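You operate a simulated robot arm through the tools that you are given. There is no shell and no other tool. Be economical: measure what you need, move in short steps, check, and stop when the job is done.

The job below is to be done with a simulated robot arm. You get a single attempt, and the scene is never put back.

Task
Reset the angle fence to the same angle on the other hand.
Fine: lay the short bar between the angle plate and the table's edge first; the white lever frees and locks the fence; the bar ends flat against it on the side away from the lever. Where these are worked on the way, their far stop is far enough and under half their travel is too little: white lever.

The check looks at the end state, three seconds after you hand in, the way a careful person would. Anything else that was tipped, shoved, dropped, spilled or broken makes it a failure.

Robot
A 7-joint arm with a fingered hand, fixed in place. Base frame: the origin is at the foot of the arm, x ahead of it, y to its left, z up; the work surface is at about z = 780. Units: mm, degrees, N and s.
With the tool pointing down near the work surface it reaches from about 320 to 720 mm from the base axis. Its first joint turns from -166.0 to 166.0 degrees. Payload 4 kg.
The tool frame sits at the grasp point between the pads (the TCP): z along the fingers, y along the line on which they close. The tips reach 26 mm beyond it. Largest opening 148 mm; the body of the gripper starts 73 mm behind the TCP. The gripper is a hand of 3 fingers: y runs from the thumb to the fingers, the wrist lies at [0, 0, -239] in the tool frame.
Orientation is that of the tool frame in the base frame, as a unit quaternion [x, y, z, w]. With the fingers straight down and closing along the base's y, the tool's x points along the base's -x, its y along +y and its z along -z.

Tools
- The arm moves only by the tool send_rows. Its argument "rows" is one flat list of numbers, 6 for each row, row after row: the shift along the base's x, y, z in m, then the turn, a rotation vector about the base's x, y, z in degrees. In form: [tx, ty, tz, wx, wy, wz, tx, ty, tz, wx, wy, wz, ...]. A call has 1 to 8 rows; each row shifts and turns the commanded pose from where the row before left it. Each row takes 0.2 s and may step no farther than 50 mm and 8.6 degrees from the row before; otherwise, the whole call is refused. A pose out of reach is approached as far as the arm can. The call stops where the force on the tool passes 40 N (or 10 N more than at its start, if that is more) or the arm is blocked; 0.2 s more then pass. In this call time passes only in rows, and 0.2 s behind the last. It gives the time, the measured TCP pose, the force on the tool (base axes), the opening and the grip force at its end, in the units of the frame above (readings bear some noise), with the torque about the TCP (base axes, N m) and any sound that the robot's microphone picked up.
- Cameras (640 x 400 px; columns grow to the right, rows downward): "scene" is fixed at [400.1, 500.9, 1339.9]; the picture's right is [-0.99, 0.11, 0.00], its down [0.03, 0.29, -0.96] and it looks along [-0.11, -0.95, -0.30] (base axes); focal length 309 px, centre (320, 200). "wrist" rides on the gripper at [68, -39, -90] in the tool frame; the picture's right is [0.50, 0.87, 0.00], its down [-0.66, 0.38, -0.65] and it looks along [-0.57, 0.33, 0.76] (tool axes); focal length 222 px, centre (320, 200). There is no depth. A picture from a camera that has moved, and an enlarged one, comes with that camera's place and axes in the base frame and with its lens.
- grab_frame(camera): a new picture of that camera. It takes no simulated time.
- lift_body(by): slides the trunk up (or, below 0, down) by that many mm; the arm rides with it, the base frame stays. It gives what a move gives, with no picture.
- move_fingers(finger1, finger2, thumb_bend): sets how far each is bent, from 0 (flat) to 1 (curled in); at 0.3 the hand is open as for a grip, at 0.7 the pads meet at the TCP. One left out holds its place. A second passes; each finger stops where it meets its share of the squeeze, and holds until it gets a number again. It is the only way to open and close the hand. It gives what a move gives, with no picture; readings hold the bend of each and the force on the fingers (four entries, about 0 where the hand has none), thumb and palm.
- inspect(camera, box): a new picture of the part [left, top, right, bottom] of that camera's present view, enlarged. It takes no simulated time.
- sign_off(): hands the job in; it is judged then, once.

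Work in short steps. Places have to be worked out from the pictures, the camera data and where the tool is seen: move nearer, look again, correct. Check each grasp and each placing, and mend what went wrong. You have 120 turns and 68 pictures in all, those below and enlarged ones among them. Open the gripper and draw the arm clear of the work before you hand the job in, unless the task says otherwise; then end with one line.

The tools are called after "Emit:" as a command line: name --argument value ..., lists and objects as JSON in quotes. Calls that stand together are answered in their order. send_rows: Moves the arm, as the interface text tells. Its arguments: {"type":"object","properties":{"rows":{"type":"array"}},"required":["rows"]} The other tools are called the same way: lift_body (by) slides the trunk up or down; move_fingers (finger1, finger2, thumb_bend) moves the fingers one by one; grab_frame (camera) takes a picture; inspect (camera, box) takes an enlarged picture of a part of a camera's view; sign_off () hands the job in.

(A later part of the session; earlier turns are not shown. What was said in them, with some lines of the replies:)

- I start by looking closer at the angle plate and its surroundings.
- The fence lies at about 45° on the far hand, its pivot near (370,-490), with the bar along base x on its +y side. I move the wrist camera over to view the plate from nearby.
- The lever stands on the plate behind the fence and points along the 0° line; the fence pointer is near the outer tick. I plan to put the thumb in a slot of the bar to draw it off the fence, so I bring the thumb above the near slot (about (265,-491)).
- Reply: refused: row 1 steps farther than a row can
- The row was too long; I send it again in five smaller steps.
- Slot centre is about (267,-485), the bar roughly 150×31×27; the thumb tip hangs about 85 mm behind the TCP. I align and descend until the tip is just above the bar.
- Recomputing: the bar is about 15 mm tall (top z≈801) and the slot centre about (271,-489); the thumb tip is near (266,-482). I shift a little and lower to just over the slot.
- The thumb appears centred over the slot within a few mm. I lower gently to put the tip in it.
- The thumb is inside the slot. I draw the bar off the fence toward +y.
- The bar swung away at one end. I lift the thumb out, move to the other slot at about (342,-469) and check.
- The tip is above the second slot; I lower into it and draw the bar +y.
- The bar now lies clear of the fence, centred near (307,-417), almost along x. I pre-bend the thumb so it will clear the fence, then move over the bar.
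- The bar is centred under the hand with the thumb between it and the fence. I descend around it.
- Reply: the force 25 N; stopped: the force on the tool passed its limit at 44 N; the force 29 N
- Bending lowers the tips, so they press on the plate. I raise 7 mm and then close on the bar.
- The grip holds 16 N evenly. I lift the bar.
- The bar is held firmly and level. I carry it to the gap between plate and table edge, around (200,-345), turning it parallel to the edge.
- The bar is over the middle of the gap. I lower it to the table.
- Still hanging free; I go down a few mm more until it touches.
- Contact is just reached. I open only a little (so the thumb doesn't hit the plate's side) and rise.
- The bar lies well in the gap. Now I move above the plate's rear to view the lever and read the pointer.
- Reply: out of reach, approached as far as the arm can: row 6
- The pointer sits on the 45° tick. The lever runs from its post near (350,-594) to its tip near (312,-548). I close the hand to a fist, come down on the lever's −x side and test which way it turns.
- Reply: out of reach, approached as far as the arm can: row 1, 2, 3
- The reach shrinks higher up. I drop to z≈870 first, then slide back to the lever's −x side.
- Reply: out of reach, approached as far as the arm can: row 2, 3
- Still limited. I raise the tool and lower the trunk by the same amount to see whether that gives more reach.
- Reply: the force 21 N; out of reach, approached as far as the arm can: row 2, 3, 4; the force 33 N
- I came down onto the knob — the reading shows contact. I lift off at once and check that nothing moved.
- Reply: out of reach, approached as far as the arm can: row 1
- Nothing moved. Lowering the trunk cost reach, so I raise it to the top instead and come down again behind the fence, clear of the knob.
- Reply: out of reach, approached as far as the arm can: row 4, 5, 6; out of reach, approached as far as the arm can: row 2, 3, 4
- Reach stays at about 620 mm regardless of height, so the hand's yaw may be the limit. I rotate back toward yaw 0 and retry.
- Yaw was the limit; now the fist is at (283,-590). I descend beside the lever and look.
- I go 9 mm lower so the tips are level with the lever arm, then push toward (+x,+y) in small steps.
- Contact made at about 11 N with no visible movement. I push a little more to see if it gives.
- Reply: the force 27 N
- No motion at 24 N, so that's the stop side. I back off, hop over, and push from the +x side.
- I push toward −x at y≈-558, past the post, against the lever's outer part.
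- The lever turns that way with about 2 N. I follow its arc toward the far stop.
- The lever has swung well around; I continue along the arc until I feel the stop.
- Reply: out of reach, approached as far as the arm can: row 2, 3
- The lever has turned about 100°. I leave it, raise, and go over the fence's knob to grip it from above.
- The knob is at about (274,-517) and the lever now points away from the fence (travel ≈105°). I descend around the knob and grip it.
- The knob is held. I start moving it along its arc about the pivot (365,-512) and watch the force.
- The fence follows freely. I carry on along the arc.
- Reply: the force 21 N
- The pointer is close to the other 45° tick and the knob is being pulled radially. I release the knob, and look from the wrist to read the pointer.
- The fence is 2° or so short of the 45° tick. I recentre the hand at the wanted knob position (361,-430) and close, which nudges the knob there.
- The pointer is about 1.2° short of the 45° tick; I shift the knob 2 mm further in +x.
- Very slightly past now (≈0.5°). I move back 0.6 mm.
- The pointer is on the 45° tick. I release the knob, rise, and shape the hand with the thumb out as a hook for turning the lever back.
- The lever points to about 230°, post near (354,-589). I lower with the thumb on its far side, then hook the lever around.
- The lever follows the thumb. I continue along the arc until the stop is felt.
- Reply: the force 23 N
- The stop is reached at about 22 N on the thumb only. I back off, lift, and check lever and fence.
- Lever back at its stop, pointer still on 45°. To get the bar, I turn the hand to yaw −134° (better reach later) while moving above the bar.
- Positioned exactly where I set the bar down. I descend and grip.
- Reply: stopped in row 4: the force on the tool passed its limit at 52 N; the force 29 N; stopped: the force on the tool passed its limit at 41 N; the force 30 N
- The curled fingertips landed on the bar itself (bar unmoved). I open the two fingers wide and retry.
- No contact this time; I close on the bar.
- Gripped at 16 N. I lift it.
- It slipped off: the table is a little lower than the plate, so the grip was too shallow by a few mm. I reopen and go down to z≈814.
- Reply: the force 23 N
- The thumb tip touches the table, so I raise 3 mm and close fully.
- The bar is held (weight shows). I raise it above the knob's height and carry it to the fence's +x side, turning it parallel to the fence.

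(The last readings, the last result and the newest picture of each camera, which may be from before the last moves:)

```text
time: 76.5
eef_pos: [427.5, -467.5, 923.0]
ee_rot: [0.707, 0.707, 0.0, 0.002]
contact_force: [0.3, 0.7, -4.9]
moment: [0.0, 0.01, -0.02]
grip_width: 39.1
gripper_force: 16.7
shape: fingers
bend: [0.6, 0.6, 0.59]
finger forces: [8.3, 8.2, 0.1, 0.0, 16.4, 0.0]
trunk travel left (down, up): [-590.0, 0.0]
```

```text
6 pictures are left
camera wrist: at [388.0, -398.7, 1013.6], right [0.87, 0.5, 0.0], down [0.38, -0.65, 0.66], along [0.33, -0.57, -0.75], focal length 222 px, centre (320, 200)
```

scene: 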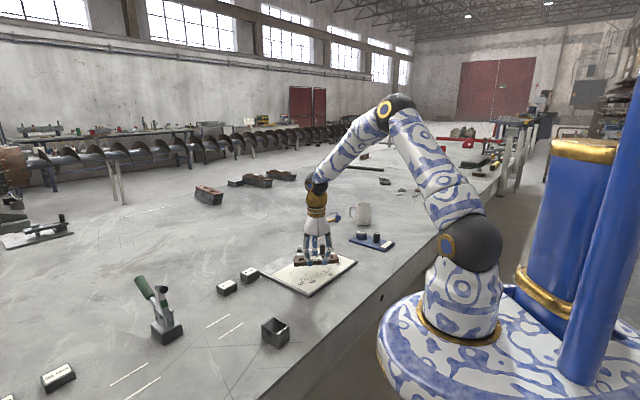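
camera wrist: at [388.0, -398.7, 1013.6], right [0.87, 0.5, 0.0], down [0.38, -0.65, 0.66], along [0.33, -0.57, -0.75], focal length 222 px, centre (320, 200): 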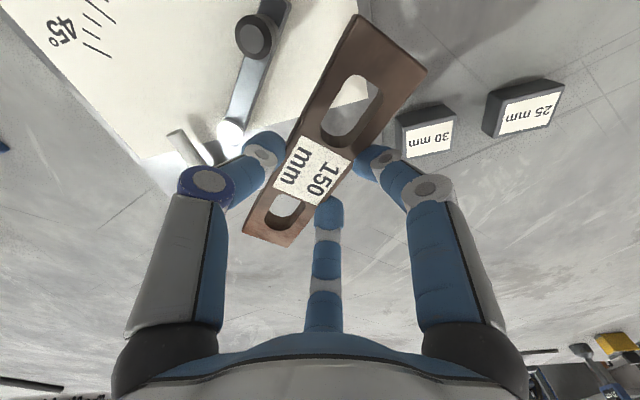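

Knob and disc show the fence along x≈361. I lower the bar on the plate about 35 mm to the right of the fence.

Emit:
send_rows --rows '[0, 0.007, -0.04, 0, 0, 0, 0, 0, -0.03, 0, 0, 0, 0, 0, -0.015, 0, 0, 0, 0, 0, -0.005, 0, 0, 0]'

Emit:
send_rows --rows '[0, 0, -0.002, 0, 0, 0]'

```text
time: 77.5
eef_pos: [428.5, -459.9, 833.4]
ee_rot: [0.708, 0.706, -0.001, 0.004]
contact_force: [0.2, 0.0, -3.9]
moment: [0.01, -0.05, 0.06]
grip_width: 39.0
gripper_force: 16.6
shape: fingers
bend: [0.6, 0.6, 0.59]
finger forces: [8.3, 8.1, 0.1, 0.1, 16.6, 0.1]
trunk travel left (down, up): [-590.0, 0.0]
```

```text
time: 77.9
eef_pos: [428.4, -459.2, 832.8]
ee_rot: [0.708, 0.707, -0.001, 0.003]
contact_force: [0.1, 0.1, -4.7]
moment: [0.03, -0.03, -0.02]
grip_width: 39.4
gripper_force: 16.5
shape: fingers
bend: [0.6, 0.6, 0.59]
finger forces: [8.3, 8.1, 0.0, 0.0, 16.5, 0.0]
trunk travel left (down, up): [-590.0, 0.0]
```

Emit:
send_rows --rows '[0, 0, -0.002, 0, 0, 0, 0, 0, -0.001, 0, 0, 0]'

```text
time: 78.5
eef_pos: [427.5, -460.6, 830.2]
ee_rot: [0.708, 0.706, 0.0, 0.003]
contact_force: [-0.4, 0.2, -4.1]
moment: [0.01, -0.02, -0.01]
grip_width: 39.4
gripper_force: 16.5
shape: fingers
bend: [0.6, 0.6, 0.59]
finger forces: [8.2, 8.2, 0.0, 0.1, 16.5, 0.0]
trunk travel left (down, up): [-590.0, 0.0]
```

Emit:
send_rows --rows '[0, 0, -0.001, 0, 0, 0, 0, 0, -0.001, 0, 0, 0]'

```text
time: 79.1
eef_pos: [426.4, -460.9, 827.7]
ee_rot: [0.708, 0.707, -0.001, 0.003]
contact_force: [0.1, -1.1, -4.3]
moment: [0.03, -0.02, 0.0]
grip_width: 39.1
gripper_force: 16.3
shape: fingers
bend: [0.6, 0.6, 0.59]
finger forces: [8.4, 8.3, 0.0, 0.0, 16.4, 0.0]
trunk travel left (down, up): [-590.0, 0.0]
```

Emit:
send_rows --rows '[0, 0, -0.001, 0, 0, 0, 0, 0, -0.001, 0, 0, 0]'

```text
time: 79.7
eef_pos: [428.2, -460.2, 825.7]
ee_rot: [0.707, 0.707, 0.0, 0.003]
contact_force: [0.6, 1.1, -1.8]
moment: [0.03, 0.01, -0.04]
grip_width: 39.1
gripper_force: 17.2
shape: fingers
bend: [0.6, 0.6, 0.59]
finger forces: [8.6, 8.4, 0.0, 0.0, 16.9, 0.0]
trunk travel left (down, up): [-590.0, 0.0]
```

Contact starts. I release and rise, then shift to the bar's +x side as a fist.

Emit:
move_fingers --finger1 0.48 --finger2 0.48 --thumb_bend 0.51

Emit:
send_rows --rows '[0, 0, 0.01, 0, 0, 0, 0, 0, 0.03, 0, 0, 0, 0, 0, 0.04, 0, 0, 0]'

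Emit:
grab_frame --camera "wrist"

```text
time: 80.7
eef_pos: [427.8, -461.4, 826.6]
ee_rot: [0.708, 0.706, 0.0, 0.003]
contact_force: [-0.2, 0.2, -0.1]
moment: [-0.04, -0.02, -0.01]
grip_width: 63.1
gripper_force: 0.0
shape: fingers
bend: [0.48, 0.48, 0.51]
finger forces: [0.0, 0.0, 0.2, 0.0, 0.1, 0.1]
trunk travel left (down, up): [-590.0, 0.0]
```

```text
time: 81.5
eef_pos: [429.1, -458.4, 907.4]
ee_rot: [0.708, 0.706, -0.001, 0.003]
contact_force: [-0.1, 0.1, -0.7]
moment: [0.0, 0.02, -0.01]
grip_width: 63.4
gripper_force: 0.0
shape: fingers
bend: [0.48, 0.48, 0.51]
finger forces: [0.0, 0.0, 0.1, 0.0, 0.1, 0.0]
trunk travel left (down, up): [-590.0, 0.0]
```

```text
5 pictures are left
camera wrist: at [389.4, -391.2, 995.7], right [0.87, 0.5, 0.0], down [0.37, -0.65, 0.66], along [0.33, -0.57, -0.75], focal length 222 px, centre (320, 200)
```

wrist: 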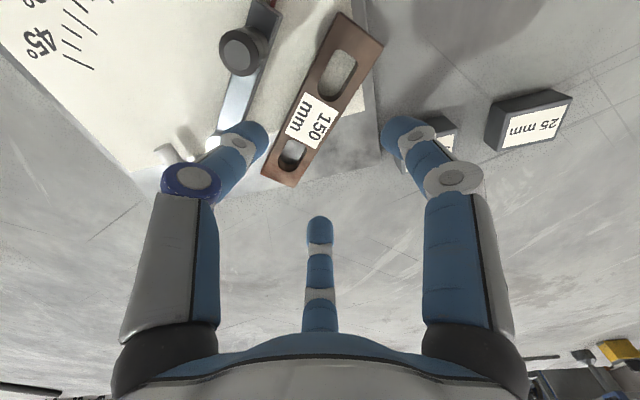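

The bar lies parallel to the fence with a gap. I close the fist, come down on its +x side at mid-length and push it gently to the fence.

Emit:
move_fingers --finger1 0.7 --finger2 0.7 --thumb_bend 0.7

Emit:
send_rows --rows '[0.047, -0.004, 0, 0, 0, 0, 0, 0, -0.04, 0, 0, 0, 0, 0, -0.03, 0, 0, 0, 0, 0, -0.008, 0, 0, 0]'

Emit:
send_rows --rows '[-0.01, 0, 0, 0, 0, 0, -0.01, 0, 0, 0, 0, 0, -0.01, 0, 0, 0, 0, 0]'

```text
time: 82.5
eef_pos: [428.4, -459.4, 906.1]
ee_rot: [0.708, 0.707, -0.001, 0.003]
contact_force: [1.1, 0.5, 0.2]
moment: [0.01, -0.01, -0.03]
grip_width: 0.1
gripper_force: 0.0
shape: fingers
bend: [0.69, 0.69, 0.7]
finger forces: [0.0, 0.0, 0.1, 0.1, 0.0, 0.1]
trunk travel left (down, up): [-590.0, 0.0]
```

```text
time: 83.5
eef_pos: [475.4, -464.1, 826.8]
ee_rot: [0.708, 0.706, -0.001, 0.004]
contact_force: [-0.2, -0.5, -0.3]
moment: [-0.01, -0.01, 0.01]
grip_width: 0.3
gripper_force: 0.1
shape: fingers
bend: [0.69, 0.69, 0.7]
finger forces: [0.0, 0.1, 0.0, 0.0, 0.1, 0.1]
trunk travel left (down, up): [-590.0, 0.0]
```

```text
time: 84.3
eef_pos: [445.2, -464.3, 828.0]
ee_rot: [0.708, 0.707, 0.001, 0.004]
contact_force: [1.9, -0.1, 2.8]
moment: [0.01, -0.01, 0.02]
grip_width: 0.2
gripper_force: 2.3
shape: fingers
bend: [0.69, 0.69, 0.71]
finger forces: [0.0, 0.0, 0.0, 0.0, 4.5, 0.0]
trunk travel left (down, up): [-590.0, 0.0]
```

The bar slides with about 2 N. I continue in small steps.

Emit:
send_rows --rows '[-0.008, 0, 0, 0, 0, 0, -0.006, 0, 0, 0, 0, 0, -0.005, 0, 0, 0, 0, 0]'

Emit:
grab_frame --camera "wrist"

```text
time: 85.1
eef_pos: [425.8, -463.8, 827.2]
ee_rot: [0.707, 0.707, 0.0, 0.004]
contact_force: [1.8, -1.5, 3.1]
moment: [0.02, -0.03, 0.03]
grip_width: 0.0
gripper_force: 3.0
shape: fingers
bend: [0.69, 0.69, 0.71]
finger forces: [0.1, 0.0, 0.0, 0.0, 5.8, 0.1]
trunk travel left (down, up): [-590.0, 0.0]
```

```text
4 pictures are left
camera wrist: at [385.9, -395.8, 917.5], right [0.87, 0.5, 0.0], down [0.37, -0.65, 0.66], along [0.33, -0.57, -0.75], focal length 222 px, centre (320, 200)
```

wrist: 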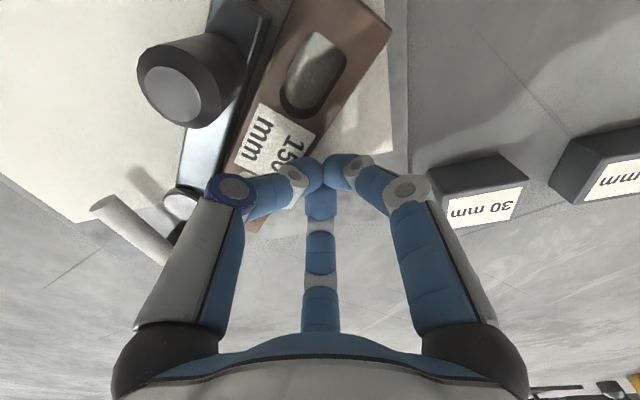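

Only a small gap remains. I continue in 2 mm steps until resistance rises.

Emit:
send_rows --rows '[-0.002, 0, 0, 0, 0, 0, -0.002, 0, 0, 0, 0, 0, -0.002, 0, 0, 0, 0, 0]'

```text
time: 85.9
eef_pos: [420.5, -463.8, 828.3]
ee_rot: [0.708, 0.706, 0.0, 0.004]
contact_force: [3.7, 1.0, 3.2]
moment: [0.02, -0.02, 0.01]
grip_width: 0.1
gripper_force: 3.3
shape: fingers
bend: [0.69, 0.69, 0.71]
finger forces: [0.0, 0.0, 0.0, 0.0, 6.6, 0.0]
trunk travel left (down, up): [-590.0, 0.0]
```

Emit:
send_rows --rows '[-0.002, 0, 0, 0, 0, 0, -0.002, 0, 0, 0, 0, 0]'

```text
time: 86.5
eef_pos: [416.9, -464.3, 828.4]
ee_rot: [0.708, 0.706, -0.001, 0.005]
contact_force: [6.7, -0.7, 4.8]
moment: [-0.01, -0.1, -0.02]
grip_width: 0.2
gripper_force: 5.8
shape: fingers
bend: [0.69, 0.69, 0.72]
finger forces: [0.1, 0.0, 0.1, 0.1, 11.8, 0.1]
trunk travel left (down, up): [-590.0, 0.0]
```

Resistance rises: touching the fence. One more small push to seat it flat.

Emit:
send_rows --rows '[-0.002, 0, 0, 0, 0, 0, -0.002, 0, 0, 0, 0, 0]'

Emit:
send_rows --rows '[0.01, 0, 0, 0, 0, 0, 0.02, 0, 0.0, 0, 0, 0, 0.0, 0, 0.04, 0, 0, 0, 0, 0, 0.05, 0, 0, 0, 0, 0.02, 0.04, 0, 0, 0]'

Emit:
inspect --camera "scene" --box '[275, 240, 355, 291]'

```text
time: 87.1
eef_pos: [411.6, -463.5, 827.8]
ee_rot: [0.709, 0.706, 0.001, 0.003]
contact_force: [9.1, 1.3, 5.6]
moment: [0.06, -0.2, -0.05]
grip_width: 0.0
gripper_force: 7.6
shape: fingers
bend: [0.69, 0.69, 0.73]
finger forces: [0.0, 0.1, 0.1, 0.1, 15.1, 0.1]
trunk travel left (down, up): [-590.0, 0.0]
```

```text
time: 88.3
eef_pos: [438.8, -444.0, 957.5]
ee_rot: [0.708, 0.707, 0.0, 0.003]
contact_force: [0.4, 0.2, -0.4]
moment: [0.02, 0.01, 0.04]
grip_width: 0.0
gripper_force: 0.0
shape: fingers
bend: [0.69, 0.69, 0.7]
finger forces: [0.0, 0.0, 0.0, 0.1, 0.0, 0.0]
trunk travel left (down, up): [-590.0, 0.0]
```

```text
7.84 times, centred on (315, 266) of scene
camera zoom: at [400.1, 500.9, 1339.9], right [-0.99, 0.11, 0.0], down [0.03, 0.29, -0.96], along [-0.11, -0.95, -0.3], focal length 2422 px, centre (359, -314)
```

zoom: 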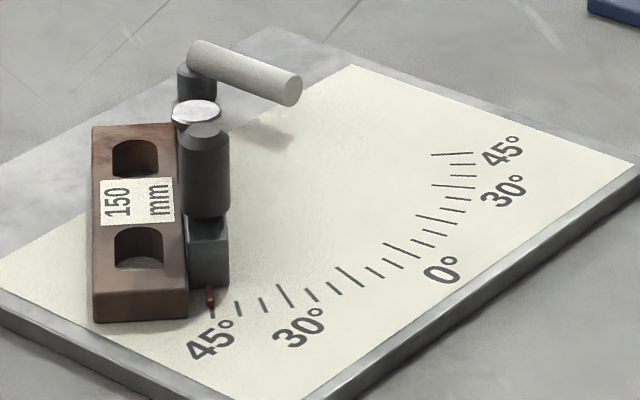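

The bar sits along the fence and the pointer is on 45°. I open the hand, retreat upward and check from the wrist.

Emit:
move_fingers --finger1 0.3 --finger2 0.3 --thumb_bend 0.3

Emit:
inspect --camera "wrist" --box '[170, 0, 390, 150]'

```text
time: 89.3
eef_pos: [439.6, -446.0, 958.4]
ee_rot: [0.708, 0.707, -0.001, 0.003]
contact_force: [0.4, -1.6, -0.6]
moment: [0.01, 0.0, 0.02]
grip_width: 126.5
gripper_force: 0.1
shape: fingers
bend: [0.3, 0.3, 0.3]
finger forces: [0.0, 0.1, 0.0, 0.0, 0.1, 0.1]
trunk travel left (down, up): [-590.0, 0.0]
```

```text
2.67 times, centred on (280, 75) of wrist
camera zoom: at [400.5, -377.2, 1048.0], right [0.87, 0.5, 0.0], down [0.37, -0.65, 0.66], along [0.33, -0.57, -0.75], focal length 592 px, centre (427, 533)
```

zoom: 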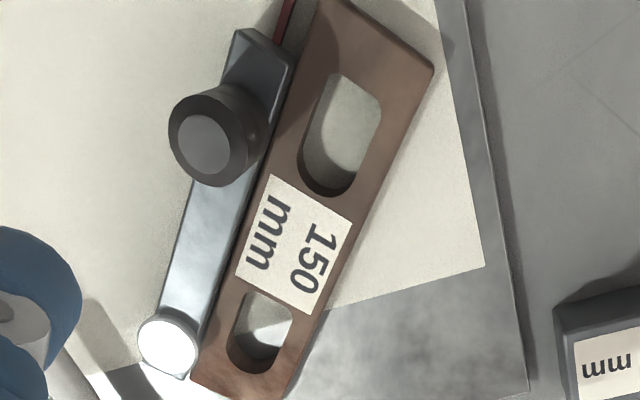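

The bar lies flat against the fence along its length. I draw the arm clear.

Emit:
send_rows --rows '[0, 0, 0.045, 0, 0, 0, 0, 0, 0.045, 0, 0, 0, -0.02, 0.035, 0.02, 0, 0, 0, -0.02, 0.04, 0, 0, 0, 0, -0.02, 0.04, 0, 0, 0, 0]'

Emit:
grab_frame --camera "scene"

```text
time: 90.5
eef_pos: [380.7, -329.5, 1067.9]
ee_rot: [0.709, 0.706, 0.0, 0.004]
contact_force: [-0.9, 0.5, 1.2]
moment: [0.01, -0.02, 0.01]
grip_width: 126.5
gripper_force: 0.1
shape: fingers
bend: [0.3, 0.3, 0.3]
finger forces: [0.1, 0.0, 0.0, 0.1, 0.0, 0.0]
trunk travel left (down, up): [-590.0, 0.0]
```

```text
1 pictures are left
```

scene: 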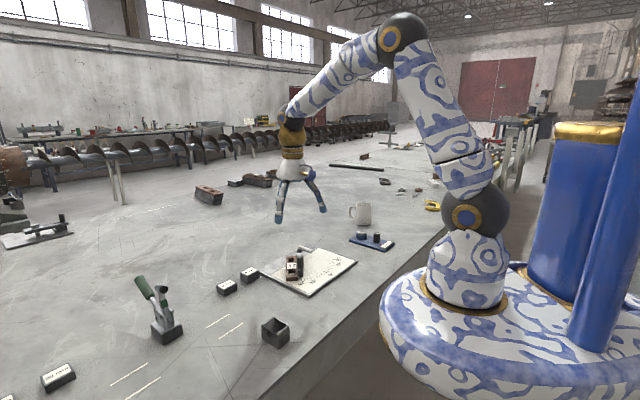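

Everything stands as intended, the hand is open and the arm is clear; I hand in.

Emit:
sign_off

```text
The job is handed in.
```

The fence now stands at 45° on the other hand, with its pointer on the tick. I turned the white lever back until it met its stop to lock the fence. The bar lies flat against the fence on the side away from the lever. The fist came down on the fence knob once and the fingertips landed on the bar once, and the pictures afterwards showed nothing had moved.
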